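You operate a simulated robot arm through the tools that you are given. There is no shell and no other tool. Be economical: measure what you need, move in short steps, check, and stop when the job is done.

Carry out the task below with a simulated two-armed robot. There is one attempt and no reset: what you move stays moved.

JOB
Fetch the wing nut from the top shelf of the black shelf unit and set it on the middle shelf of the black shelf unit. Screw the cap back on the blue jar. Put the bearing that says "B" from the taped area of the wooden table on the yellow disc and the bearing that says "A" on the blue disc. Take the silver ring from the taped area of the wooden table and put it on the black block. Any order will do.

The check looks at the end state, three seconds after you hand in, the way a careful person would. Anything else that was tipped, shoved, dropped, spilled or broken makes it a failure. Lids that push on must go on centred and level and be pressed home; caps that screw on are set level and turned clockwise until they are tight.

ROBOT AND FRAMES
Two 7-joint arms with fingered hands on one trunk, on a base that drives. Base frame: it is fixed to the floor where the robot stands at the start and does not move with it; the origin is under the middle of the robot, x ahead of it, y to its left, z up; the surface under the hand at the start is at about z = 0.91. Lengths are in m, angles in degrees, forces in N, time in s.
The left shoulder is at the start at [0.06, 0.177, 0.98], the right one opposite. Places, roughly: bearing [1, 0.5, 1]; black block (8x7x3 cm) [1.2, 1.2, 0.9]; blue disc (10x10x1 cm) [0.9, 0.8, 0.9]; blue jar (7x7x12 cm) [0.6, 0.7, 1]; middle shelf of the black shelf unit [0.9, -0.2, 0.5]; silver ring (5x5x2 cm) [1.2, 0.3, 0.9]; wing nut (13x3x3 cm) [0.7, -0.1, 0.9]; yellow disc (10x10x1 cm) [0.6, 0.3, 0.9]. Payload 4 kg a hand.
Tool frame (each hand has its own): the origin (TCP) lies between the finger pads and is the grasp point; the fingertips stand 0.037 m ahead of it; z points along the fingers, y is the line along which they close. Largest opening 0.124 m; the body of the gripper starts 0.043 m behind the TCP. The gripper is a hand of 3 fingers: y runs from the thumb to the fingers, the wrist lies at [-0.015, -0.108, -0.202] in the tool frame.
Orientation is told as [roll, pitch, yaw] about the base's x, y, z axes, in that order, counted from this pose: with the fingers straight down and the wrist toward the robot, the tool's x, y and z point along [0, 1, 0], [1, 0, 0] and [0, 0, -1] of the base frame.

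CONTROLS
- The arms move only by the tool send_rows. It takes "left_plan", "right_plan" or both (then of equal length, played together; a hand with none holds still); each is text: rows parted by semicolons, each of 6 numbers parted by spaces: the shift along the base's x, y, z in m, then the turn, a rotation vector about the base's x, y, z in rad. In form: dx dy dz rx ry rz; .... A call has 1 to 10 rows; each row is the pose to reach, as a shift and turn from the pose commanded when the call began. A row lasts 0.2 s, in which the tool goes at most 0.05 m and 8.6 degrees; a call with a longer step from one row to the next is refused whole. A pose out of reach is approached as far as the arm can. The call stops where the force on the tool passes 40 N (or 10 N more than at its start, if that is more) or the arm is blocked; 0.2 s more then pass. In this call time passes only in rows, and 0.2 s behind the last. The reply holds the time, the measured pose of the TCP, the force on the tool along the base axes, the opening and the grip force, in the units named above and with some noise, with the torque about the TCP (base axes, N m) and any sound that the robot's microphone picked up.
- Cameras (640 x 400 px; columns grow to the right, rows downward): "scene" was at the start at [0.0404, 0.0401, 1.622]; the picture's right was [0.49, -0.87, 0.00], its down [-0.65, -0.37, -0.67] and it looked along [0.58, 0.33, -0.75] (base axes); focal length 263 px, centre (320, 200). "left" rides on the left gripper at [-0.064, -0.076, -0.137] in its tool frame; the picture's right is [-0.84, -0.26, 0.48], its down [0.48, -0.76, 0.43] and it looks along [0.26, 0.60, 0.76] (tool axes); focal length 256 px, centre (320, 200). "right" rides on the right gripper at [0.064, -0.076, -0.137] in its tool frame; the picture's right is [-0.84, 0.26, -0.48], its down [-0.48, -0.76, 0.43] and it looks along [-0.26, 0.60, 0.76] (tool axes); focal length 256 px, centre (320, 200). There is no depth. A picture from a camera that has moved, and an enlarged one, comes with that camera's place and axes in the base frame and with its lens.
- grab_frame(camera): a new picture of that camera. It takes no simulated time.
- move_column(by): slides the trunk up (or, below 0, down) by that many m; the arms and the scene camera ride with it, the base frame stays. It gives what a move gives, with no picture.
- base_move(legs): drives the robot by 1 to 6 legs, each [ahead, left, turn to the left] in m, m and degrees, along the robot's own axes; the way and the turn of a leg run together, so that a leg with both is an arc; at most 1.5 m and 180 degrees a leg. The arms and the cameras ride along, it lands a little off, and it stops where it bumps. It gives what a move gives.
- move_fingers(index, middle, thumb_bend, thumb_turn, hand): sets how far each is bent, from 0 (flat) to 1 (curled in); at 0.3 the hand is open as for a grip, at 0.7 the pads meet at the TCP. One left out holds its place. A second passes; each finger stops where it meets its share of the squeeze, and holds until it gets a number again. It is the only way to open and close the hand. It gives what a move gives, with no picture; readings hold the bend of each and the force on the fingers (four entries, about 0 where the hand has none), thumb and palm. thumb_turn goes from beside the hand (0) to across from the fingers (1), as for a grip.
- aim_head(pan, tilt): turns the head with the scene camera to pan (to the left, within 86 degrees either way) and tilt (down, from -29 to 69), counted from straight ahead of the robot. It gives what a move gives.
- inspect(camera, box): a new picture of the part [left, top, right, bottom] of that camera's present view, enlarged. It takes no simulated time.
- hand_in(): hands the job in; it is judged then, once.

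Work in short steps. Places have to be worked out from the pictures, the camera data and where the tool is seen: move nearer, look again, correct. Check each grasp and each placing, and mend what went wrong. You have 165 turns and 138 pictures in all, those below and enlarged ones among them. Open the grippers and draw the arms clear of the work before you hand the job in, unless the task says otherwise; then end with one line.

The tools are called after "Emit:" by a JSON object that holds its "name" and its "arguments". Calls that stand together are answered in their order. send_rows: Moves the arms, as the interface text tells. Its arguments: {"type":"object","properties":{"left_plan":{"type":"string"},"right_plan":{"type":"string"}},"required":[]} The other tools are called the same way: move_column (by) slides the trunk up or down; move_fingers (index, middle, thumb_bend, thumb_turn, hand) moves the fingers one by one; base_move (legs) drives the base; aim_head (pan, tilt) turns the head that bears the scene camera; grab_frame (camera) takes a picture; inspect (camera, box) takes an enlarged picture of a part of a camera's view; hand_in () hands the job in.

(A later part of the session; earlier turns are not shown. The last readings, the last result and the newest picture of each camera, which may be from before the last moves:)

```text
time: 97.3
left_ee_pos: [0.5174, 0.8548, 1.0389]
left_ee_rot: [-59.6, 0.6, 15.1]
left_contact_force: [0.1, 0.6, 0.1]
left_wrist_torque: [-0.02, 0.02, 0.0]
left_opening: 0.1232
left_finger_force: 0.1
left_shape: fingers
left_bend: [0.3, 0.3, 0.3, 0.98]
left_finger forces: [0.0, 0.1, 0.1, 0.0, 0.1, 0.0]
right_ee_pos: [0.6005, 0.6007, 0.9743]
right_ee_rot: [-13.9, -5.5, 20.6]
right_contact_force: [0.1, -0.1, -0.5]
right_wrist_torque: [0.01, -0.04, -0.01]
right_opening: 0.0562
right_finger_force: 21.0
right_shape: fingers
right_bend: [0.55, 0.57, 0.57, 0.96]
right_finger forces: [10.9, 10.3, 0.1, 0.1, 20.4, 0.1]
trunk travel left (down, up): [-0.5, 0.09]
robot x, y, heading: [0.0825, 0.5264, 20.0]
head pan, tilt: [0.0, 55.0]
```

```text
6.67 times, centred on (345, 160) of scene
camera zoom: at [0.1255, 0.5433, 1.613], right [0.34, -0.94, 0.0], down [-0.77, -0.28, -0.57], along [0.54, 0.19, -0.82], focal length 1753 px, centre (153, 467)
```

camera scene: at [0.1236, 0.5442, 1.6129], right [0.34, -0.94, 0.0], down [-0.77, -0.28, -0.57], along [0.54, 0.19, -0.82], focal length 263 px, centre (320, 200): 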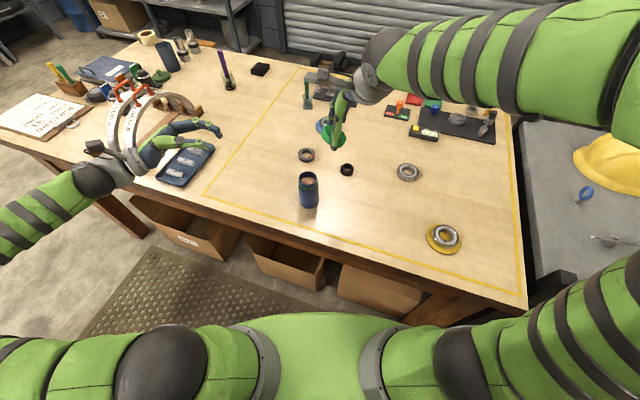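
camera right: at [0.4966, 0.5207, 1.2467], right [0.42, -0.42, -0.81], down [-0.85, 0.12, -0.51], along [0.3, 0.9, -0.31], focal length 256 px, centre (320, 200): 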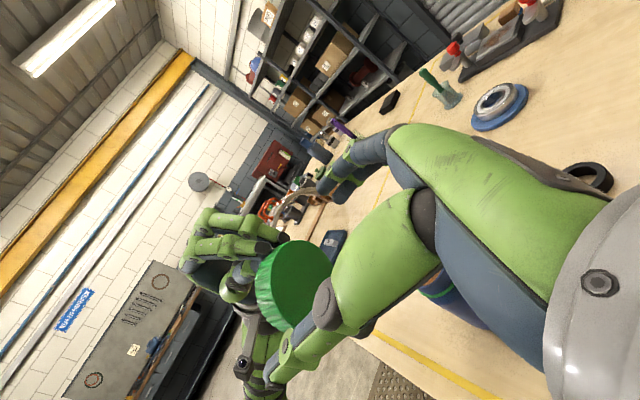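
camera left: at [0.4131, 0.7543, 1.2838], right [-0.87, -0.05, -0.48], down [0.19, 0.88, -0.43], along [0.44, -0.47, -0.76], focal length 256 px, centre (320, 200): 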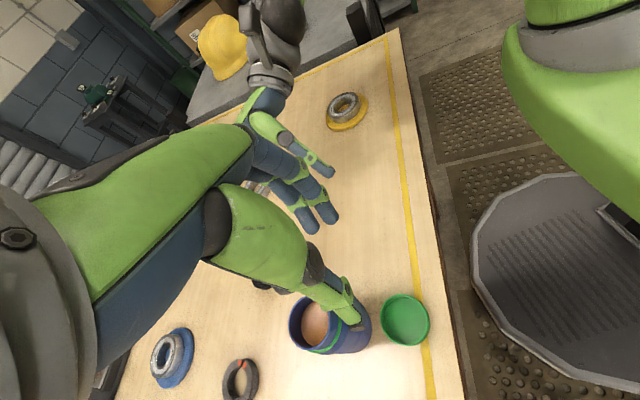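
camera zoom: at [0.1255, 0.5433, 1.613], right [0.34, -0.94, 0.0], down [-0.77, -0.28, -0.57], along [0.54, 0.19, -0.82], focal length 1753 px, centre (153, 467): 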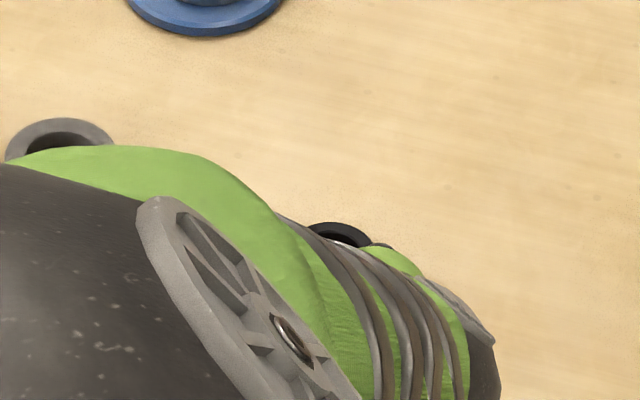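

The arm hides the cap from the head camera; I lower by feel until contact.

Emit:
{"name": "send_rows", "arguments": {"right_plan": "0 0 -0.006 0 0 0; 0 0 -0.012 0 0 0; 0 0 -0.016 0 0 0; 0 0 -0.019 0 0 0"}}

Emit:
{"name": "grab_frame", "arguments": {"camera": "right"}}

```text
time: 98.3
left_ee_pos: [0.5179, 0.8561, 1.0371]
left_ee_rot: [-59.4, 0.6, 15.0]
left_contact_force: [-0.2, 0.4, -0.5]
left_wrist_torque: [-0.01, -0.03, 0.02]
left_opening: 0.1231
left_finger_force: 0.1
left_shape: fingers
left_bend: [0.3, 0.3, 0.3, 0.98]
left_finger forces: [0.0, 0.0, 0.0, 0.0, 0.0, 0.0]
right_ee_pos: [0.601, 0.6003, 0.9561]
right_ee_rot: [-13.7, -5.5, 20.5]
right_contact_force: [0.5, -0.1, 1.1]
right_wrist_torque: [0.02, 0.02, -0.02]
right_opening: 0.056
right_finger_force: 20.7
right_shape: fingers
right_bend: [0.55, 0.57, 0.57, 0.96]
right_finger forces: [11.0, 10.2, 0.0, 0.0, 20.3, 0.1]
trunk travel left (down, up): [-0.5, 0.09]
robot x, y, heading: [0.0815, 0.529, 20.0]
head pan, tilt: [0.0, 55.0]
```

```text
34 pictures are left
camera right: at [0.4871, 0.6592, 1.0648], right [0.42, -0.59, 0.69], down [-0.48, -0.79, -0.38], along [0.77, -0.17, -0.62], focal length 256 px, centre (320, 200)
```

right: 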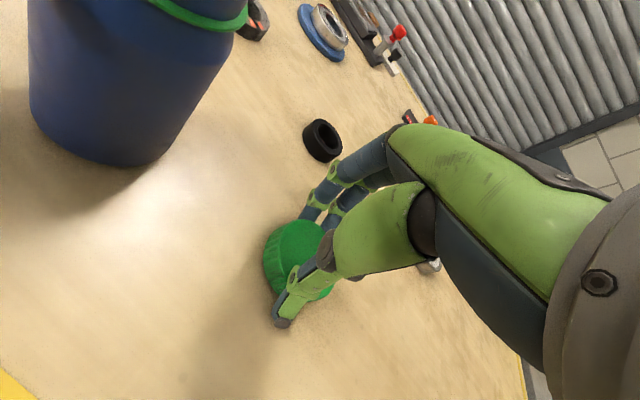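

Cap is right side up just above the table. I lower a few millimetres more to touch.

Emit:
{"name": "send_rows", "arguments": {"right_plan": "0 0 -0.004 0 0 0; 0 0 -0.007 0 0 0"}}

```text
time: 98.9
left_ee_pos: [0.5164, 0.8564, 1.0388]
left_ee_rot: [-59.6, 0.5, 15.0]
left_contact_force: [0.3, 0.1, -0.3]
left_wrist_torque: [0.0, 0.0, -0.01]
left_opening: 0.1234
left_finger_force: 0.1
left_shape: fingers
left_bend: [0.3, 0.3, 0.3, 0.98]
left_finger forces: [0.0, 0.0, 0.0, 0.0, 0.0, 0.0]
right_ee_pos: [0.6014, 0.6002, 0.9526]
right_ee_rot: [-13.7, -5.8, 20.6]
right_contact_force: [-1.4, -2.9, 35.6]
right_wrist_torque: [0.14, -0.44, -0.07]
right_opening: 0.0566
right_finger_force: 36.4
right_shape: fingers
right_bend: [0.55, 0.57, 0.56, 0.97]
right_finger forces: [28.2, 11.4, 0.1, 0.0, 33.0, 0.0]
trunk travel left (down, up): [-0.5, 0.09]
robot x, y, heading: [0.083, 0.5294, 19.6]
head pan, tilt: [0.0, 55.0]
```

Contact. I release, rise, straighten the hand to vertical, and check the cap's place.

Emit:
{"name": "move_fingers", "arguments": {"hand": "right", "index": 0.3, "middle": 0.3, "thumb_bend": 0.3}}

Emit:
{"name": "send_rows", "arguments": {"right_plan": "-0.003 0.003 0.02 0 0 0; -0.005 0.005 0.05 0.05 0.045 0; -0.003 0.002 0.08 0.1 0.1 0; 0.002 -0.002 0.09 0.19 0.184 0"}}

Emit:
{"name": "grab_frame", "arguments": {"camera": "right"}}

```text
time: 99.2
left_ee_pos: [0.5178, 0.8568, 1.0335]
left_ee_rot: [-59.5, 0.7, 15.2]
left_contact_force: [0.1, 0.1, -0.3]
left_wrist_torque: [0.02, -0.02, 0.03]
left_opening: 0.1232
left_finger_force: 0.1
left_shape: fingers
left_bend: [0.3, 0.3, 0.3, 0.98]
left_finger forces: [0.0, 0.0, 0.0, 0.0, 0.1, 0.0]
right_ee_pos: [0.6058, 0.6076, 0.9487]
right_ee_rot: [-13.3, -6.5, 21.0]
right_contact_force: [6.8, 4.8, 21.5]
right_wrist_torque: [-0.51, 1.11, -0.11]
right_opening: 0.1221
right_finger_force: 10.8
right_shape: fingers
right_bend: [0.3, 0.3, 0.3, 1.0]
right_finger forces: [0.1, 0.1, 0.0, 0.1, 21.8, 0.0]
trunk travel left (down, up): [-0.5, 0.09]
robot x, y, heading: [0.0797, 0.5269, 19.3]
head pan, tilt: [0.0, 55.0]
stopped (right hand): the force on the tool passed its limit at 52 N (the readings are from after the stop); the commanded pose is now the measured one
```

```text
time: 100.2
left_ee_pos: [0.5171, 0.8548, 1.0338]
left_ee_rot: [-59.4, 0.6, 15.0]
left_contact_force: [0.2, -0.2, -0.1]
left_wrist_torque: [-0.01, 0.01, 0.01]
left_opening: 0.1232
left_finger_force: 0.0
left_shape: fingers
left_bend: [0.3, 0.3, 0.3, 0.98]
left_finger forces: [0.1, 0.0, 0.0, 0.1, 0.0, 0.0]
right_ee_pos: [0.6059, 0.6033, 1.0368]
right_ee_rot: [0.7, -0.2, 20.1]
right_contact_force: [0.7, -0.9, 0.1]
right_wrist_torque: [-0.02, 0.01, -0.01]
right_opening: 0.123
right_finger_force: 0.1
right_shape: fingers
right_bend: [0.3, 0.3, 0.3, 0.98]
right_finger forces: [0.1, 0.0, 0.0, 0.0, 0.0, 0.0]
trunk travel left (down, up): [-0.5, 0.09]
robot x, y, heading: [0.0845, 0.529, 20.0]
head pan, tilt: [0.0, 55.0]
```

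```text
33 pictures are left
camera right: at [0.5132, 0.6355, 1.1746], right [0.53, -0.7, 0.47], down [-0.55, -0.71, -0.44], along [0.65, -0.03, -0.76], focal length 256 px, centre (320, 200)
```

right: 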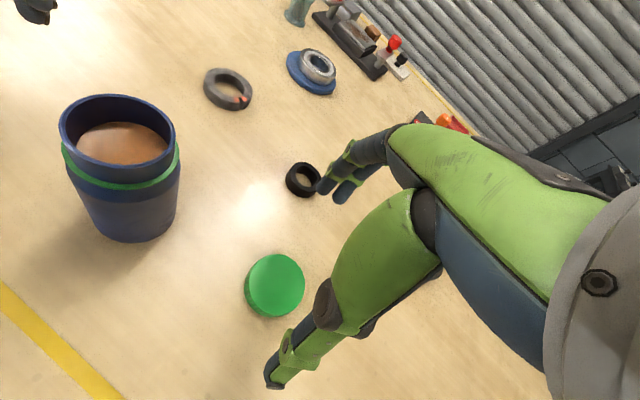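

The cap is right side up at (0.606, 0.600) and the jar mouth at (0.568, 0.738). I turn the right hand 29° counter-clockwise (to allow a long clockwise stroke) and descend on the cap.

Emit:
{"name": "send_rows", "arguments": {"right_plan": "0 -0.001 -0.01 -0.006 0.003 0.125; 0 -0.002 -0.02 -0.012 0.003 0.25; 0 -0.003 -0.03 -0.012 0.003 0.375; 0 -0.003 -0.045 -0.012 0.003 0.5; 0 -0.003 -0.065 -0.012 0.003 0.5; 0 -0.003 -0.081 -0.012 0.003 0.5"}}

Emit:
{"name": "move_fingers", "arguments": {"hand": "right", "index": 0.62, "middle": 0.62, "thumb_bend": 0.62}}

```text
time: 101.6
left_ee_pos: [0.5182, 0.8561, 1.0336]
left_ee_rot: [-59.4, 0.5, 14.9]
left_contact_force: [-0.7, 1.1, -0.2]
left_wrist_torque: [0.01, 0.0, 0.0]
left_opening: 0.1231
left_finger_force: 0.0
left_shape: fingers
left_bend: [0.3, 0.3, 0.3, 0.98]
left_finger forces: [0.0, 0.0, 0.0, 0.1, 0.0, 0.1]
right_ee_pos: [0.6078, 0.5999, 0.9582]
right_ee_rot: [0.0, 0.3, 48.8]
right_contact_force: [0.3, 0.2, 0.3]
right_wrist_torque: [0.01, 0.0, 0.01]
right_opening: 0.123
right_finger_force: 0.0
right_shape: fingers
right_bend: [0.3, 0.3, 0.3, 0.98]
right_finger forces: [0.0, 0.1, 0.0, 0.0, 0.0, 0.0]
trunk travel left (down, up): [-0.5, 0.09]
robot x, y, heading: [0.0848, 0.5285, 19.6]
head pan, tilt: [0.0, 55.0]
```

```text
time: 102.6
left_ee_pos: [0.5169, 0.8564, 1.0342]
left_ee_rot: [-59.5, 0.5, 15.0]
left_contact_force: [0.4, 0.1, -0.7]
left_wrist_torque: [-0.01, 0.03, -0.01]
left_opening: 0.1236
left_finger_force: 0.0
left_shape: fingers
left_bend: [0.3, 0.3, 0.3, 0.98]
left_finger forces: [0.1, 0.0, 0.1, 0.1, 0.0, 0.0]
right_ee_pos: [0.6062, 0.6003, 0.9584]
right_ee_rot: [0.1, 0.3, 48.6]
right_contact_force: [2.4, 0.0, 5.2]
right_wrist_torque: [0.0, -0.12, 0.03]
right_opening: 0.0512
right_finger_force: 14.3
right_shape: fingers
right_bend: [0.57, 0.56, 0.57, 0.97]
right_finger forces: [6.2, 8.9, 0.0, 0.0, 13.4, 0.0]
trunk travel left (down, up): [-0.5, 0.09]
robot x, y, heading: [0.0834, 0.528, 19.6]
head pan, tilt: [0.0, 55.0]
```

Opening 0.051 means the grip is on the top edge, as in the slip before. I reopen, go 5 mm lower, and close again.

Emit:
{"name": "move_fingers", "arguments": {"hand": "right", "index": 0.45, "middle": 0.45, "thumb_bend": 0.45}}

Emit:
{"name": "send_rows", "arguments": {"right_plan": "0 0 -0.0055 0 0 0"}}

Emit:
{"name": "move_fingers", "arguments": {"hand": "right", "index": 0.64, "middle": 0.64, "thumb_bend": 0.64}}

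Emit:
{"name": "send_rows", "arguments": {"right_plan": "0 0 0.01 0 0 0; 0 0 0.03 0 0 0; 0 0 0.07 0 0 0; 0 0 0.11 0 0 0; 0 0 0.15 0 0 0; 0 0 0.18 0 0 0"}}

Emit:
{"name": "grab_frame", "arguments": {"camera": "right"}}

```text
time: 103.6
left_ee_pos: [0.5181, 0.8555, 1.034]
left_ee_rot: [-59.5, 0.5, 15.0]
left_contact_force: [0.1, 0.2, 0.9]
left_wrist_torque: [-0.01, 0.03, 0.02]
left_opening: 0.1234
left_finger_force: 0.1
left_shape: fingers
left_bend: [0.3, 0.3, 0.3, 0.98]
left_finger forces: [0.0, 0.0, 0.1, 0.0, 0.1, 0.0]
right_ee_pos: [0.6048, 0.6005, 0.9574]
right_ee_rot: [-0.1, 0.3, 48.6]
right_contact_force: [0.0, -0.8, -0.7]
right_wrist_torque: [-0.01, -0.01, -0.01]
right_opening: 0.0773
right_finger_force: 0.1
right_shape: fingers
right_bend: [0.45, 0.45, 0.45, 0.97]
right_finger forces: [0.1, 0.0, 0.0, 0.1, 0.1, 0.1]
trunk travel left (down, up): [-0.5, 0.09]
robot x, y, heading: [0.0849, 0.5258, 19.5]
head pan, tilt: [0.0, 55.0]
```

```text
time: 104.0
left_ee_pos: [0.5179, 0.8567, 1.034]
left_ee_rot: [-59.5, 0.5, 15.0]
left_contact_force: [-0.3, 0.1, -0.1]
left_wrist_torque: [0.03, 0.0, -0.03]
left_opening: 0.1232
left_finger_force: 0.0
left_shape: fingers
left_bend: [0.3, 0.3, 0.3, 0.98]
left_finger forces: [0.0, 0.1, 0.0, 0.0, 0.0, 0.0]
right_ee_pos: [0.6058, 0.6021, 0.953]
right_ee_rot: [0.0, 0.3, 48.8]
right_contact_force: [-0.2, -1.2, 0.1]
right_wrist_torque: [-0.01, -0.02, -0.01]
right_opening: 0.0777
right_finger_force: 0.1
right_shape: fingers
right_bend: [0.45, 0.45, 0.45, 0.97]
right_finger forces: [0.0, 0.3, 0.0, 0.1, 0.0, 0.1]
trunk travel left (down, up): [-0.5, 0.09]
robot x, y, heading: [0.0835, 0.5248, 19.5]
head pan, tilt: [0.0, 55.0]
```

```text
time: 105.0
left_ee_pos: [0.5171, 0.8565, 1.0346]
left_ee_rot: [-59.6, 0.5, 15.1]
left_contact_force: [-0.3, -0.4, -0.4]
left_wrist_torque: [0.01, 0.0, 0.0]
left_opening: 0.1234
left_finger_force: 0.1
left_shape: fingers
left_bend: [0.3, 0.3, 0.3, 0.98]
left_finger forces: [0.0, 0.0, 0.0, 0.0, 0.1, 0.1]
right_ee_pos: [0.6065, 0.6012, 0.9542]
right_ee_rot: [0.1, 0.1, 48.8]
right_contact_force: [4.3, 1.9, 16.9]
right_wrist_torque: [0.33, -0.57, 0.03]
right_opening: 0.0529
right_finger_force: 24.7
right_shape: fingers
right_bend: [0.56, 0.55, 0.57, 0.97]
right_finger forces: [8.4, 22.4, 0.0, 0.0, 19.1, 0.1]
trunk travel left (down, up): [-0.5, 0.09]
robot x, y, heading: [0.0861, 0.5286, 19.7]
head pan, tilt: [0.0, 55.0]
```

```text
time: 106.4
left_ee_pos: [0.5171, 0.8567, 1.0341]
left_ee_rot: [-59.4, 0.5, 15.1]
left_contact_force: [0.6, 0.3, 0.6]
left_wrist_torque: [0.0, -0.02, 0.04]
left_opening: 0.1235
left_finger_force: 0.1
left_shape: fingers
left_bend: [0.3, 0.3, 0.3, 0.98]
left_finger forces: [0.0, 0.0, 0.0, 0.1, 0.0, 0.1]
right_ee_pos: [0.6048, 0.6023, 1.132]
right_ee_rot: [0.0, 0.4, 48.7]
right_contact_force: [1.1, 0.3, -0.1]
right_wrist_torque: [-0.01, 0.02, -0.01]
right_opening: 0.0524
right_finger_force: 17.9
right_shape: fingers
right_bend: [0.57, 0.56, 0.57, 0.96]
right_finger forces: [7.9, 10.6, 0.1, 0.0, 17.4, 0.1]
trunk travel left (down, up): [-0.5, 0.09]
robot x, y, heading: [0.0864, 0.5282, 19.6]
head pan, tilt: [0.0, 55.0]
```

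```text
32 pictures are left
camera right: at [0.5089, 0.5879, 1.2686], right [0.8, -0.36, 0.48], down [-0.14, -0.89, -0.43], along [0.58, 0.28, -0.76], focal length 256 px, centre (320, 200)
```

right: 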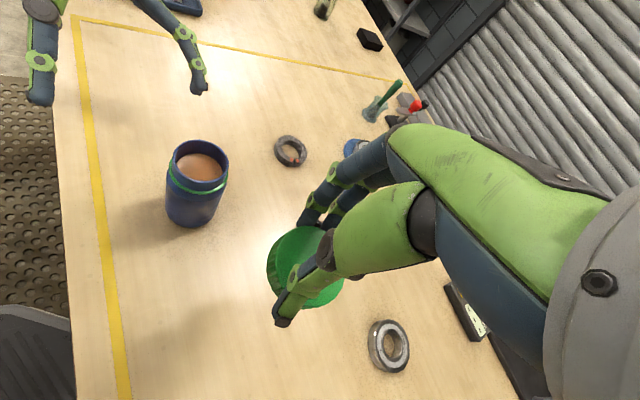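

The cap is held. I bring the left hand in along its axis to hold the jar from the left.

Emit:
{"name": "send_rows", "arguments": {"left_plan": "0.012 -0.001 0.001 0 0 0; 0.023 -0.003 0.001 0 0 0; 0.033 -0.04 -0.022 0 0 0; 0.043 -0.078 -0.044 0 0 0; 0.053 -0.113 -0.066 0 0 0"}}

Emit:
{"name": "inspect", "arguments": {"camera": "scene", "box": [250, 140, 370, 220]}}

```text
time: 107.6
left_ee_pos: [0.571, 0.7408, 0.9676]
left_ee_rot: [-59.5, 0.7, 15.1]
left_contact_force: [-0.4, 1.6, -0.4]
left_wrist_torque: [-0.01, -0.02, 0.02]
left_opening: 0.1235
left_finger_force: 0.1
left_shape: fingers
left_bend: [0.3, 0.3, 0.3, 0.98]
left_finger forces: [0.0, 0.1, 0.0, 0.0, 0.1, 0.0]
right_ee_pos: [0.6062, 0.6018, 1.1311]
right_ee_rot: [0.1, 0.2, 48.7]
right_contact_force: [0.3, 0.5, -0.7]
right_wrist_torque: [-0.02, 0.02, 0.01]
right_opening: 0.0523
right_finger_force: 18.0
right_shape: fingers
right_bend: [0.57, 0.56, 0.57, 0.96]
right_finger forces: [7.9, 10.5, 0.0, 0.1, 17.5, 0.0]
trunk travel left (down, up): [-0.5, 0.09]
robot x, y, heading: [0.0822, 0.5279, 19.9]
head pan, tilt: [0.0, 55.0]
```

```text
5.00 times, centred on (310, 180) of scene
camera zoom: at [0.126, 0.5428, 1.613], right [0.34, -0.94, 0.0], down [-0.77, -0.28, -0.57], along [0.54, 0.19, -0.82], focal length 1315 px, centre (370, 300)
```

zoom: 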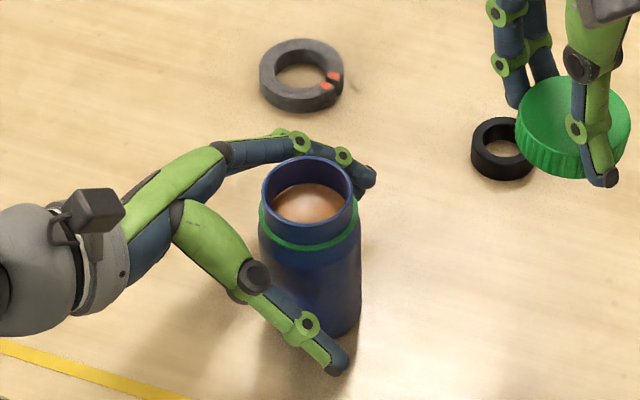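

Straddled well. I close the left hand on the jar, then move the cap over the mouth and look.

Emit:
{"name": "move_fingers", "arguments": {"hand": "left", "index": 0.58, "middle": 0.58, "thumb_bend": 0.58}}

Emit:
{"name": "inspect", "arguments": {"camera": "scene", "box": [280, 160, 340, 215]}}

Emit:
{"name": "grab_frame", "arguments": {"camera": "right"}}

```text
time: 108.6
left_ee_pos: [0.5716, 0.7425, 0.9667]
left_ee_rot: [-59.5, 0.5, 15.1]
left_contact_force: [0.7, 0.3, 0.0]
left_wrist_torque: [0.0, -0.14, 0.03]
left_opening: 0.0601
left_finger_force: 16.2
left_shape: fingers
left_bend: [0.52, 0.52, 0.53, 0.97]
left_finger forces: [9.5, 6.7, 0.1, 0.0, 15.9, 0.0]
right_ee_pos: [0.6052, 0.6028, 1.1308]
right_ee_rot: [0.2, 0.3, 48.6]
right_contact_force: [-0.8, -0.1, -1.4]
right_wrist_torque: [0.0, 0.04, 0.0]
right_opening: 0.0522
right_finger_force: 17.7
right_shape: fingers
right_bend: [0.57, 0.56, 0.57, 0.96]
right_finger forces: [7.7, 10.4, 0.0, 0.1, 17.4, 0.1]
trunk travel left (down, up): [-0.5, 0.09]
robot x, y, heading: [0.0847, 0.5275, 19.5]
head pan, tilt: [0.0, 55.0]
```

```text
7.27 times, centred on (310, 188) of scene
camera zoom: at [0.1255, 0.5431, 1.613], right [0.34, -0.94, 0.0], down [-0.77, -0.28, -0.57], along [0.54, 0.19, -0.82], focal length 1913 px, centre (393, 291)
```

zoom: 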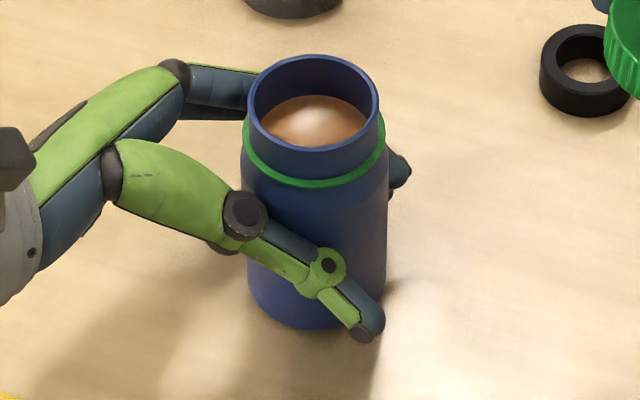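

```text
29 pictures are left
camera right: at [0.5093, 0.5881, 1.2682], right [0.8, -0.36, 0.48], down [-0.14, -0.89, -0.43], along [0.58, 0.28, -0.76], focal length 256 px, centre (320, 200)
```

right: 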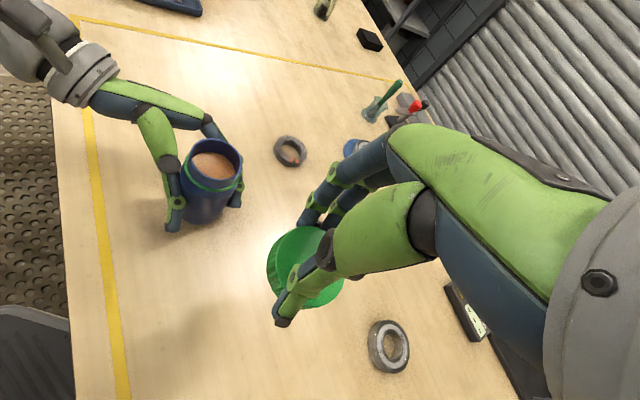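

The jar is held upright with its axis at about (0.583, 0.741). I move the cap over it, still high, and compare.

Emit:
{"name": "send_rows", "arguments": {"right_plan": "-0.006 0.034 0 0 0 0; -0.011 0.069 0 0 0 0; -0.017 0.103 -0.005 0 0 0; -0.022 0.1375 -0.015 0 0 0; -0.022 0.1375 -0.03 0 0 0"}}

Emit:
{"name": "inspect", "arguments": {"camera": "scene", "box": [280, 145, 340, 200]}}

Emit:
{"name": "inspect", "arguments": {"camera": "left", "box": [250, 20, 530, 230]}}

```text
time: 109.8
left_ee_pos: [0.5711, 0.7414, 0.9668]
left_ee_rot: [-59.5, 0.6, 15.1]
left_contact_force: [0.3, 0.5, -0.3]
left_wrist_torque: [0.0, -0.11, 0.0]
left_opening: 0.0602
left_finger_force: 16.3
left_shape: fingers
left_bend: [0.52, 0.52, 0.53, 0.97]
left_finger forces: [9.5, 6.9, 0.1, 0.0, 16.3, 0.1]
right_ee_pos: [0.5832, 0.7386, 1.1017]
right_ee_rot: [0.1, 0.3, 48.7]
right_contact_force: [-0.8, -0.3, -0.3]
right_wrist_torque: [0.0, 0.0, -0.04]
right_opening: 0.0521
right_finger_force: 18.0
right_shape: fingers
right_bend: [0.57, 0.56, 0.57, 0.96]
right_finger forces: [7.9, 10.5, 0.1, 0.1, 17.4, 0.0]
trunk travel left (down, up): [-0.5, 0.09]
robot x, y, heading: [0.0819, 0.5286, 19.5]
head pan, tilt: [0.0, 55.0]
```

```text
7.27 times, centred on (310, 172) of scene
camera zoom: at [0.1255, 0.543, 1.613], right [0.34, -0.94, 0.0], down [-0.77, -0.28, -0.57], along [0.54, 0.19, -0.82], focal length 1913 px, centre (393, 400)
```

zoom: 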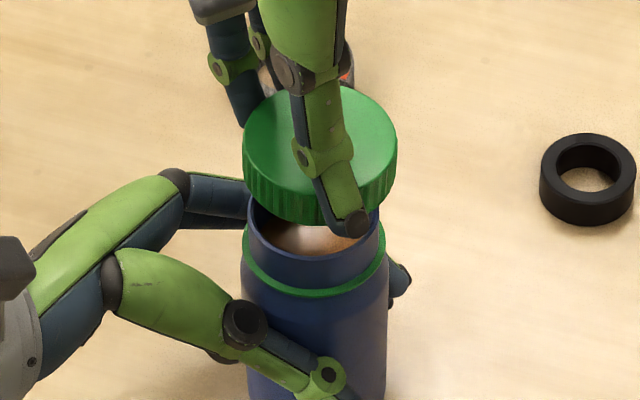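

```text
1.90 times, centred on (390, 125) of left
camera zoom: at [0.4756, 0.8056, 1.0919], right [-0.03, -0.88, 0.48], down [-0.71, -0.32, -0.63], along [0.71, -0.35, -0.61], focal length 488 px, centre (187, 343)
```

zoom: 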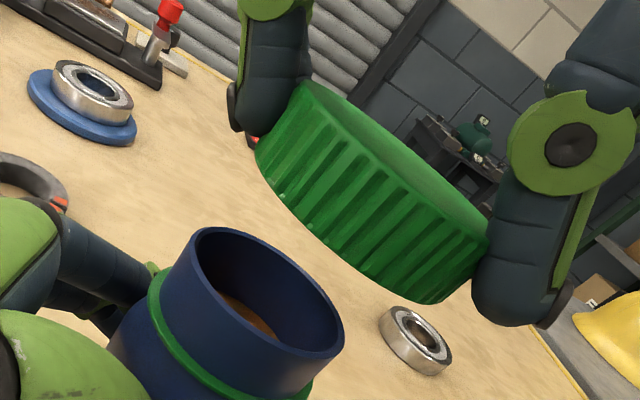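

Left camera shows the cap level and parallel to the rim, needing about 4–5 mm in +y. I correct and descend to just above the rim.

Emit:
{"name": "send_rows", "arguments": {"right_plan": "-0.001 0.0045 -0.01 0 0 0; -0.001 0.0045 -0.018 0 0 0"}}

Emit:
{"name": "inspect", "arguments": {"camera": "left", "box": [250, 60, 470, 230]}}

```text
time: 110.4
left_ee_pos: [0.57, 0.7428, 0.967]
left_ee_rot: [-59.4, 0.6, 15.1]
left_contact_force: [-1.1, -0.7, 0.3]
left_wrist_torque: [-0.02, -0.12, -0.05]
left_opening: 0.0605
left_finger_force: 16.0
left_shape: fingers
left_bend: [0.52, 0.52, 0.53, 0.97]
left_finger forces: [9.5, 6.9, 0.1, 0.1, 16.2, 0.0]
right_ee_pos: [0.5828, 0.743, 1.0841]
right_ee_rot: [0.0, 0.4, 48.7]
right_contact_force: [0.2, 0.4, -0.2]
right_wrist_torque: [0.01, -0.02, -0.01]
right_opening: 0.0522
right_finger_force: 18.0
right_shape: fingers
right_bend: [0.57, 0.56, 0.57, 0.96]
right_finger forces: [7.8, 10.5, 0.1, 0.1, 17.5, 0.0]
trunk travel left (down, up): [-0.5, 0.09]
robot x, y, heading: [0.0797, 0.5296, 19.6]
head pan, tilt: [0.0, 55.0]
```

```text
2.35 times, centred on (360, 145) of left
camera zoom: at [0.4756, 0.8057, 1.0919], right [-0.03, -0.88, 0.48], down [-0.71, -0.32, -0.63], along [0.71, -0.35, -0.61], focal length 602 px, centre (226, 329)
```

zoom: 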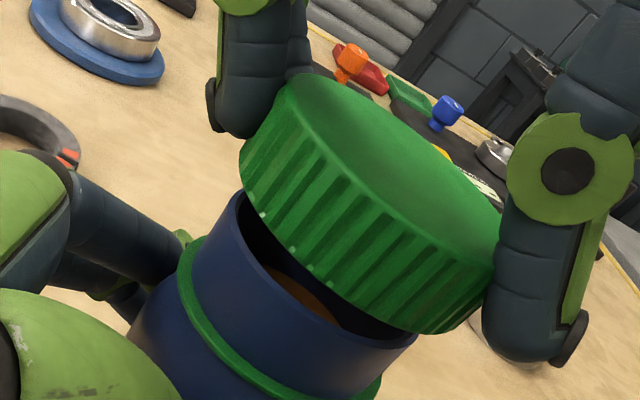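

Cap and rim are concentric within about a millimetre. I descend gently to contact.

Emit:
{"name": "send_rows", "arguments": {"right_plan": "0.0005 0.001 -0.004 0 0 0; 0.0005 0.001 -0.008 0 0 0; 0.0005 0.001 -0.010 0 0 0"}}

```text
time: 111.2
left_ee_pos: [0.5702, 0.7421, 0.9676]
left_ee_rot: [-59.6, 0.5, 15.2]
left_contact_force: [-0.5, -0.2, 0.0]
left_wrist_torque: [0.02, -0.11, 0.0]
left_opening: 0.0603
left_finger_force: 16.1
left_shape: fingers
left_bend: [0.52, 0.52, 0.53, 0.97]
left_finger forces: [9.6, 6.7, 0.0, 0.1, 16.0, 0.1]
right_ee_pos: [0.5836, 0.7435, 1.0748]
right_ee_rot: [0.0, 0.3, 48.8]
right_contact_force: [-1.0, 0.4, 0.9]
right_wrist_torque: [-0.04, 0.01, -0.05]
right_opening: 0.0521
right_finger_force: 18.6
right_shape: fingers
right_bend: [0.57, 0.56, 0.57, 0.96]
right_finger forces: [7.8, 10.6, 0.0, 0.0, 18.1, 0.0]
trunk travel left (down, up): [-0.5, 0.09]
robot x, y, heading: [0.0852, 0.5278, 19.4]
head pan, tilt: [0.0, 55.0]
```

No contact yet; continuing down in small steps.

Emit:
{"name": "send_rows", "arguments": {"right_plan": "0 0 -0.002 0 0 0; 0 0 -0.004 0 0 0; 0 0 -0.006 0 0 0"}}

Emit:
{"name": "inspect", "arguments": {"camera": "left", "box": [250, 60, 470, 230]}}

```text
time: 112.0
left_ee_pos: [0.571, 0.7413, 0.9679]
left_ee_rot: [-59.6, 0.5, 15.1]
left_contact_force: [2.3, -4.5, 0.0]
left_wrist_torque: [0.07, -0.02, -0.02]
left_opening: 0.06
left_finger_force: 16.7
left_shape: fingers
left_bend: [0.52, 0.52, 0.53, 0.97]
left_finger forces: [10.7, 6.9, 0.0, 0.0, 15.0, 0.0]
right_ee_pos: [0.5846, 0.7427, 1.0677]
right_ee_rot: [0.1, 0.3, 48.9]
right_contact_force: [-2.4, 1.1, 5.6]
right_wrist_torque: [-0.11, 0.07, -0.06]
right_opening: 0.0521
right_finger_force: 21.3
right_shape: fingers
right_bend: [0.57, 0.56, 0.57, 0.95]
right_finger forces: [8.2, 12.2, 0.0, 0.0, 21.6, 0.0]
trunk travel left (down, up): [-0.5, 0.09]
robot x, y, heading: [0.0888, 0.5284, 19.6]
head pan, tilt: [0.0, 55.0]
```

```text
2.35 times, centred on (360, 145) of left
camera zoom: at [0.4755, 0.8053, 1.0921], right [-0.03, -0.88, 0.48], down [-0.71, -0.32, -0.63], along [0.71, -0.35, -0.61], focal length 602 px, centre (226, 329)
```

zoom: 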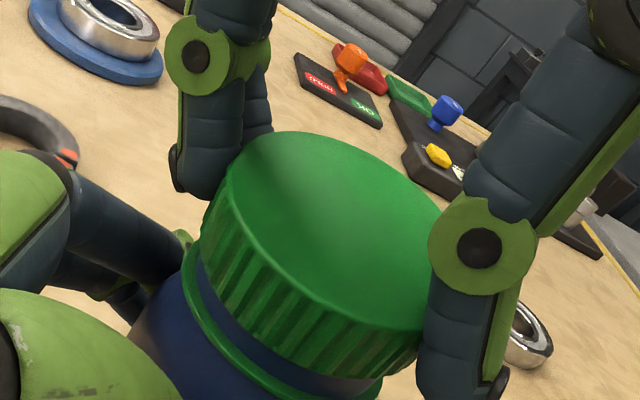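

The cap is seated around the neck with light contact. I turn it clockwise about 69° while easing it down slightly.

Emit:
{"name": "send_rows", "arguments": {"right_plan": "0 0 -0.001 0 0 -0.15; 0 0 -0.0015 0 0 -0.3; 0 0 -0.002 0 0 -0.45; 0 0 -0.0025 0 0 -0.6; 0 0 -0.003 0 0 -0.75; 0 0 -0.0035 0 0 -0.9; 0 0 -0.004 0 0 -1.05; 0 0 -0.0045 0 0 -1.2"}}

Emit:
{"name": "inspect", "arguments": {"camera": "left", "box": [250, 60, 470, 230]}}

```text
time: 113.8
left_ee_pos: [0.5713, 0.7415, 0.9669]
left_ee_rot: [-59.5, 0.7, 15.1]
left_contact_force: [-3.9, 0.8, 0.6]
left_wrist_torque: [-0.07, -0.39, -0.07]
left_opening: 0.0607
left_finger_force: 17.3
left_shape: fingers
left_bend: [0.53, 0.52, 0.53, 0.98]
left_finger forces: [7.9, 7.8, 0.0, 0.0, 20.0, 0.0]
right_ee_pos: [0.5842, 0.7441, 1.0639]
right_ee_rot: [0.0, 0.3, -20.1]
right_contact_force: [4.4, -1.5, -2.9]
right_wrist_torque: [0.01, -0.02, 0.03]
right_opening: 0.051
right_finger_force: 18.8
right_shape: fingers
right_bend: [0.57, 0.56, 0.58, 0.97]
right_finger forces: [9.6, 11.8, 0.0, 0.0, 16.3, 0.1]
trunk travel left (down, up): [-0.5, 0.09]
robot x, y, heading: [0.0848, 0.5283, 19.8]
head pan, tilt: [0.0, 55.0]
```

```text
2.35 times, centred on (360, 145) of left
camera zoom: at [0.4756, 0.806, 1.0917], right [-0.02, -0.88, 0.48], down [-0.71, -0.32, -0.63], along [0.71, -0.35, -0.61], focal length 602 px, centre (226, 329)
```

zoom: 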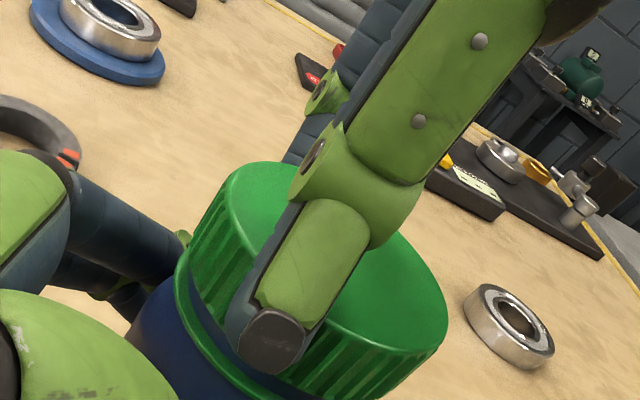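

It is threading: the cap is lower and even pulls down slightly. I keep turning another 40° with more descent.

Emit:
{"name": "send_rows", "arguments": {"right_plan": "0 0 -0.001 0 0 -0.15; 0 0 -0.0015 0 0 -0.3; 0 0 -0.002 0 0 -0.45; 0 0 -0.0025 0 0 -0.6; 0 0 -0.003 0 0 -0.75"}}

```text
time: 115.0
left_ee_pos: [0.5709, 0.742, 0.966]
left_ee_rot: [-59.5, 0.6, 15.0]
left_contact_force: [-4.6, 4.2, 0.3]
left_wrist_torque: [-0.13, -0.4, -0.03]
left_opening: 0.0606
left_finger_force: 17.5
left_shape: fingers
left_bend: [0.53, 0.52, 0.53, 0.99]
left_finger forces: [8.0, 7.6, 0.0, 0.1, 20.0, 0.0]
right_ee_pos: [0.5842, 0.7427, 1.0623]
right_ee_rot: [0.1, 0.3, -63.2]
right_contact_force: [6.2, -5.0, 6.3]
right_wrist_torque: [-0.2, -0.24, 0.07]
right_opening: 0.0513
right_finger_force: 20.4
right_shape: fingers
right_bend: [0.57, 0.56, 0.58, 0.96]
right_finger forces: [10.8, 12.9, 0.0, 0.0, 16.5, 0.0]
trunk travel left (down, up): [-0.5, 0.09]
robot x, y, heading: [0.0846, 0.5272, 19.6]
head pan, tilt: [0.0, 55.0]
```

Turned 112° so far with low torque. I open slightly, swing the hand back in place, and take another stroke.

Emit:
{"name": "move_fingers", "arguments": {"hand": "right", "index": 0.44, "middle": 0.44, "thumb_bend": 0.44}}

Emit:
{"name": "send_rows", "arguments": {"right_plan": "0 0 0.002 0 0 0.15; 0 0 0.002 0 0 0.3; 0 0 0.002 0 0 0.45; 0 0 0.002 0 0 0.6; 0 0 0.002 0 0 0.75; 0 0 0.002 0 0 0.9; 0 0 0.002 0 0 1.05; 0 0 0.002 0 0 1.2; 0 0 0.002 0 0 1.35; 0 0 0.002 0 0 1.5"}}

Emit:
{"name": "inspect", "arguments": {"camera": "left", "box": [250, 60, 470, 230]}}

```text
time: 116.0
left_ee_pos: [0.5704, 0.7412, 0.9678]
left_ee_rot: [-59.5, 0.5, 15.0]
left_contact_force: [1.3, -0.5, -0.3]
left_wrist_torque: [-0.05, -0.14, -0.07]
left_opening: 0.0602
left_finger_force: 16.7
left_shape: fingers
left_bend: [0.52, 0.52, 0.53, 0.97]
left_finger forces: [10.2, 7.3, 0.0, 0.0, 15.9, 0.0]
right_ee_pos: [0.5832, 0.7434, 1.0597]
right_ee_rot: [0.0, 0.3, -62.9]
right_contact_force: [0.1, 0.3, 0.0]
right_wrist_torque: [0.01, 0.01, 0.01]
right_opening: 0.0807
right_finger_force: 0.1
right_shape: fingers
right_bend: [0.44, 0.44, 0.44, 0.97]
right_finger forces: [0.0, 0.1, 0.0, 0.0, 0.0, 0.0]
trunk travel left (down, up): [-0.5, 0.09]
robot x, y, heading: [0.0822, 0.5272, 19.8]
head pan, tilt: [0.0, 55.0]
```

```text
time: 118.2
left_ee_pos: [0.5713, 0.7403, 0.9661]
left_ee_rot: [-59.5, 0.6, 15.0]
left_contact_force: [1.4, -0.4, -0.3]
left_wrist_torque: [-0.04, -0.15, 0.0]
left_opening: 0.0607
left_finger_force: 16.7
left_shape: fingers
left_bend: [0.52, 0.52, 0.53, 0.97]
left_finger forces: [10.1, 6.8, 0.0, 0.1, 16.1, 0.0]
right_ee_pos: [0.5831, 0.7424, 1.0613]
right_ee_rot: [0.1, 0.2, 23.1]
right_contact_force: [-0.2, 1.3, 0.7]
right_wrist_torque: [0.01, 0.02, 0.03]
right_opening: 0.0806
right_finger_force: 0.1
right_shape: fingers
right_bend: [0.44, 0.44, 0.44, 0.98]
right_finger forces: [0.0, 0.0, 0.0, 0.0, 0.0, 0.0]
trunk travel left (down, up): [-0.5, 0.09]
robot x, y, heading: [0.0828, 0.5281, 19.8]
head pan, tilt: [0.0, 55.0]
```

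```text
2.35 times, centred on (360, 145) of left
camera zoom: at [0.4757, 0.8054, 1.0919], right [-0.02, -0.88, 0.48], down [-0.71, -0.32, -0.63], along [0.71, -0.35, -0.61], focal length 602 px, centre (226, 329)
```

zoom: 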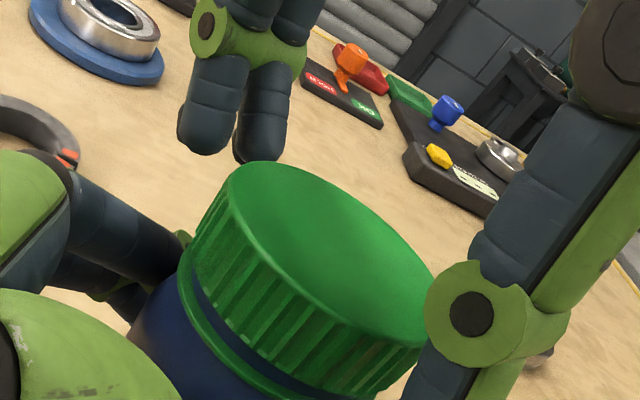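

The cap sits level on the thread. I swing back a little more, regrip firmly.

Emit:
{"name": "send_rows", "arguments": {"right_plan": "0 0.001 0 0 0 0.15; 0 0.001 -0.001 0 0 0.3; 0 0.001 -0.002 0 0 0.42"}}

Emit:
{"name": "move_fingers", "arguments": {"hand": "right", "index": 0.66, "middle": 0.66, "thumb_bend": 0.66}}

Emit:
{"name": "send_rows", "arguments": {"right_plan": "0 0 0 0 0 -0.15; 0 0 -0.0005 0 0 -0.3; 0 0 -0.001 0 0 -0.45; 0 0 -0.0015 0 0 -0.6; 0 0 -0.002 0 0 -0.75; 0 0 -0.0025 0 0 -0.9; 0 0 -0.003 0 0 -1.05; 0 0 -0.0035 0 0 -1.2; 0 0 -0.004 0 0 -1.35; 0 0 -0.0045 0 0 -1.5"}}

```text
time: 119.0
left_ee_pos: [0.5718, 0.742, 0.9679]
left_ee_rot: [-59.5, 0.6, 15.1]
left_contact_force: [0.4, -0.6, 1.6]
left_wrist_torque: [-0.02, -0.12, -0.01]
left_opening: 0.0603
left_finger_force: 16.7
left_shape: fingers
left_bend: [0.52, 0.53, 0.53, 0.97]
left_finger forces: [9.9, 6.7, 0.0, 0.1, 16.5, 0.0]
right_ee_pos: [0.5836, 0.7451, 1.0608]
right_ee_rot: [0.1, 0.3, 47.2]
right_contact_force: [-0.7, 0.4, -1.2]
right_wrist_torque: [-0.02, -0.02, -0.01]
right_opening: 0.0807
right_finger_force: 0.0
right_shape: fingers
right_bend: [0.44, 0.44, 0.44, 0.98]
right_finger forces: [0.0, 0.0, 0.0, 0.0, 0.1, 0.0]
trunk travel left (down, up): [-0.5, 0.09]
robot x, y, heading: [0.0817, 0.5262, 19.4]
head pan, tilt: [0.0, 55.0]
```

```text
time: 120.0
left_ee_pos: [0.5706, 0.7416, 0.9674]
left_ee_rot: [-59.5, 0.6, 15.2]
left_contact_force: [-0.4, 3.4, 0.4]
left_wrist_torque: [-0.05, -0.15, 0.05]
left_opening: 0.0605
left_finger_force: 17.6
left_shape: fingers
left_bend: [0.52, 0.53, 0.53, 0.98]
left_finger forces: [9.8, 7.5, 0.1, 0.0, 17.4, 0.0]
right_ee_pos: [0.5828, 0.7444, 1.0608]
right_ee_rot: [0.1, 0.2, 47.1]
right_contact_force: [-1.5, -1.9, 10.1]
right_wrist_torque: [-0.01, -0.01, 0.03]
right_opening: 0.0515
right_finger_force: 22.9
right_shape: fingers
right_bend: [0.58, 0.57, 0.57, 0.96]
right_finger forces: [9.5, 12.0, 0.1, 0.1, 24.6, 0.0]
trunk travel left (down, up): [-0.5, 0.09]
robot x, y, heading: [0.0808, 0.525, 19.5]
head pan, tilt: [0.0, 55.0]
```

```text
time: 122.2
left_ee_pos: [0.5701, 0.7419, 0.9674]
left_ee_rot: [-59.4, 0.4, 15.2]
left_contact_force: [-8.0, 5.2, -2.1]
left_wrist_torque: [-0.04, -0.28, 0.04]
left_opening: 0.0607
left_finger_force: 17.0
left_shape: fingers
left_bend: [0.53, 0.53, 0.53, 0.99]
left_finger forces: [7.1, 6.2, 0.0, 0.0, 21.5, 0.0]
right_ee_pos: [0.5834, 0.7435, 1.0583]
right_ee_rot: [0.2, 0.2, -39.1]
right_contact_force: [6.9, -6.0, 30.2]
right_wrist_torque: [-0.48, -0.6, 0.07]
right_opening: 0.0521
right_finger_force: 27.6
right_shape: fingers
right_bend: [0.57, 0.56, 0.57, 0.96]
right_finger forces: [12.7, 16.9, 0.1, 0.0, 24.5, 0.0]
trunk travel left (down, up): [-0.5, 0.09]
robot x, y, heading: [0.0856, 0.5248, 19.3]
head pan, tilt: [0.0, 55.0]
```

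Still turning freely; I was pushing down faster than the thread. I finish this stroke with less push, then swing back and repeat.

Emit:
{"name": "send_rows", "arguments": {"right_plan": "0 0 0.002 0 0 -0.15; 0 0 0.002 0 0 -0.3; 0 0 0.002 0 0 -0.4"}}

Emit:
{"name": "move_fingers", "arguments": {"hand": "right", "index": 0.44, "middle": 0.44, "thumb_bend": 0.44}}

Emit:
{"name": "send_rows", "arguments": {"right_plan": "0 0 0 0 0 0.15; 0 0 0 0 0 0.3; 0 0 0 0 0 0.45; 0 0 0 0 0 0.6; 0 0 0 0 0 0.75; 0 0 0 0 0 0.9; 0 0 0 0 0 1.05; 0 0 0 0 0 1.2; 0 0 0 0 0 1.35; 0 0 0 0 0 1.5"}}

Emit:
{"name": "inspect", "arguments": {"camera": "left", "box": [250, 60, 470, 230]}}

```text
time: 123.0
left_ee_pos: [0.5703, 0.7408, 0.9672]
left_ee_rot: [-59.6, 0.6, 15.1]
left_contact_force: [-10.8, 6.6, -0.4]
left_wrist_torque: [-0.11, -0.35, 0.0]
left_opening: 0.0609
left_finger_force: 16.9
left_shape: fingers
left_bend: [0.53, 0.53, 0.52, 0.99]
left_finger forces: [6.4, 6.1, 0.0, 0.1, 22.6, 0.0]
right_ee_pos: [0.5824, 0.7427, 1.0575]
right_ee_rot: [0.2, 0.3, -62.0]
right_contact_force: [8.7, -7.1, 20.2]
right_wrist_torque: [-0.68, -0.51, 0.05]
right_opening: 0.051
right_finger_force: 25.5
right_shape: fingers
right_bend: [0.56, 0.55, 0.58, 0.96]
right_finger forces: [13.7, 17.3, 0.0, 0.1, 20.6, 0.0]
trunk travel left (down, up): [-0.5, 0.09]
robot x, y, heading: [0.0843, 0.5294, 19.6]
head pan, tilt: [0.0, 55.0]
```

```text
time: 124.0
left_ee_pos: [0.5716, 0.7416, 0.9669]
left_ee_rot: [-59.5, 0.5, 15.1]
left_contact_force: [2.0, -0.2, 0.0]
left_wrist_torque: [-0.06, -0.16, -0.05]
left_opening: 0.0606
left_finger_force: 17.2
left_shape: fingers
left_bend: [0.53, 0.53, 0.53, 0.97]
left_finger forces: [10.0, 7.5, 0.0, 0.0, 16.3, 0.0]
right_ee_pos: [0.5834, 0.7444, 1.0569]
right_ee_rot: [0.1, 0.3, -61.8]
right_contact_force: [0.5, 1.2, -0.5]
right_wrist_torque: [-0.05, 0.0, -0.01]
right_opening: 0.0805
right_finger_force: 0.0
right_shape: fingers
right_bend: [0.44, 0.44, 0.44, 0.97]
right_finger forces: [0.0, 0.0, 0.2, 0.1, 0.1, 0.0]
trunk travel left (down, up): [-0.5, 0.09]
robot x, y, heading: [0.084, 0.5259, 19.8]
head pan, tilt: [0.0, 55.0]
```

```text
time: 126.2
left_ee_pos: [0.5712, 0.7411, 0.968]
left_ee_rot: [-59.5, 0.5, 15.1]
left_contact_force: [0.3, -1.0, -0.1]
left_wrist_torque: [-0.05, -0.09, 0.0]
left_opening: 0.0606
left_finger_force: 16.5
left_shape: fingers
left_bend: [0.52, 0.53, 0.53, 0.97]
left_finger forces: [10.0, 7.0, 0.1, 0.0, 16.3, 0.0]
right_ee_pos: [0.5837, 0.7446, 1.0583]
right_ee_rot: [0.0, 0.3, 24.2]
right_contact_force: [-0.8, 0.3, -0.3]
right_wrist_torque: [-0.02, 0.01, -0.03]
right_opening: 0.0804
right_finger_force: 0.2
right_shape: fingers
right_bend: [0.44, 0.44, 0.44, 0.97]
right_finger forces: [0.0, 0.0, 0.0, 0.0, 0.1, 0.0]
trunk travel left (down, up): [-0.5, 0.09]
robot x, y, heading: [0.0835, 0.5272, 19.6]
head pan, tilt: [0.0, 55.0]
```

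```text
2.35 times, centred on (360, 145) of left
camera zoom: at [0.4756, 0.8054, 1.092], right [-0.02, -0.88, 0.48], down [-0.71, -0.32, -0.63], along [0.71, -0.35, -0.61], focal length 602 px, centre (226, 329)
```

zoom: 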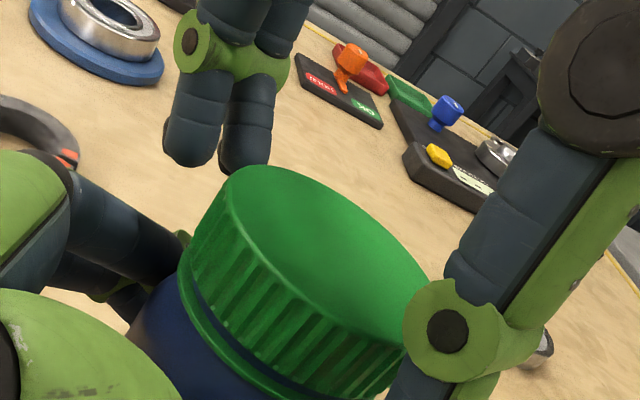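

Cap is a bit lower and level. Another stroke.

Emit:
{"name": "send_rows", "arguments": {"right_plan": "0 0 0 0 0 0.15; 0 0 -0.001 0 0 0.3; 0 0 -0.0015 0 0 0.4"}}

Emit:
{"name": "move_fingers", "arguments": {"hand": "right", "index": 0.68, "middle": 0.68, "thumb_bend": 0.68}}

Emit:
{"name": "send_rows", "arguments": {"right_plan": "0 0 0 0 0 -0.15; 0 0 0 0 0 -0.3; 0 0 0 0 0 -0.45; 0 0 -0.0005 0 0 -0.6; 0 0 -0.0005 0 0 -0.75; 0 0 -0.001 0 0 -0.9; 0 0 -0.001 0 0 -1.05; 0 0 -0.0015 0 0 -1.2; 0 0 -0.0015 0 0 -1.35; 0 0 -0.002 0 0 -1.5"}}

```text
time: 127.0
left_ee_pos: [0.57, 0.7415, 0.9673]
left_ee_rot: [-59.5, 0.5, 15.1]
left_contact_force: [0.2, -0.8, 0.5]
left_wrist_torque: [-0.04, -0.11, -0.03]
left_opening: 0.0604
left_finger_force: 16.5
left_shape: fingers
left_bend: [0.52, 0.53, 0.53, 0.97]
left_finger forces: [10.1, 6.8, 0.0, 0.0, 16.3, 0.0]
right_ee_pos: [0.5831, 0.7457, 1.0569]
right_ee_rot: [0.0, 0.3, 47.2]
right_contact_force: [0.8, 0.6, 0.3]
right_wrist_torque: [0.03, -0.01, 0.0]
right_opening: 0.0805
right_finger_force: 0.1
right_shape: fingers
right_bend: [0.44, 0.44, 0.44, 0.98]
right_finger forces: [0.0, 0.0, 0.0, 0.1, 0.0, 0.0]
trunk travel left (down, up): [-0.5, 0.09]
robot x, y, heading: [0.0824, 0.5288, 19.6]
head pan, tilt: [0.0, 55.0]
```

```text
time: 128.0
left_ee_pos: [0.5708, 0.742, 0.968]
left_ee_rot: [-59.5, 0.6, 15.0]
left_contact_force: [0.4, 3.7, -0.8]
left_wrist_torque: [-0.09, -0.14, 0.07]
left_opening: 0.0607
left_finger_force: 17.6
left_shape: fingers
left_bend: [0.52, 0.53, 0.53, 0.97]
left_finger forces: [9.9, 7.6, 0.0, 0.1, 17.4, 0.0]
right_ee_pos: [0.5837, 0.7451, 1.0577]
right_ee_rot: [0.0, 0.1, 47.1]
right_contact_force: [-0.4, -1.2, 9.8]
right_wrist_torque: [0.02, -0.07, -0.02]
right_opening: 0.053
right_finger_force: 23.9
right_shape: fingers
right_bend: [0.58, 0.57, 0.56, 0.96]
right_finger forces: [11.6, 11.4, 0.0, 0.0, 25.5, 0.0]
trunk travel left (down, up): [-0.5, 0.09]
robot x, y, heading: [0.0834, 0.5256, 19.7]
head pan, tilt: [0.0, 55.0]
```

```text
time: 130.2
left_ee_pos: [0.5713, 0.7418, 0.9678]
left_ee_rot: [-59.5, 0.5, 15.2]
left_contact_force: [-9.7, 4.4, 0.2]
left_wrist_torque: [-0.09, -0.39, 0.0]
left_opening: 0.0606
left_finger_force: 17.7
left_shape: fingers
left_bend: [0.53, 0.53, 0.53, 0.99]
left_finger forces: [6.7, 6.4, 0.0, 0.0, 22.3, 0.0]
right_ee_pos: [0.5832, 0.7433, 1.0557]
right_ee_rot: [0.1, 0.2, -39.2]
right_contact_force: [9.4, -4.6, 18.6]
right_wrist_torque: [-0.4, -0.62, 0.09]
right_opening: 0.0525
right_finger_force: 25.4
right_shape: fingers
right_bend: [0.57, 0.56, 0.57, 0.96]
right_finger forces: [15.0, 15.3, 0.0, 0.1, 21.9, 0.0]
trunk travel left (down, up): [-0.5, 0.09]
robot x, y, heading: [0.0831, 0.5282, 19.4]
head pan, tilt: [0.0, 55.0]
```

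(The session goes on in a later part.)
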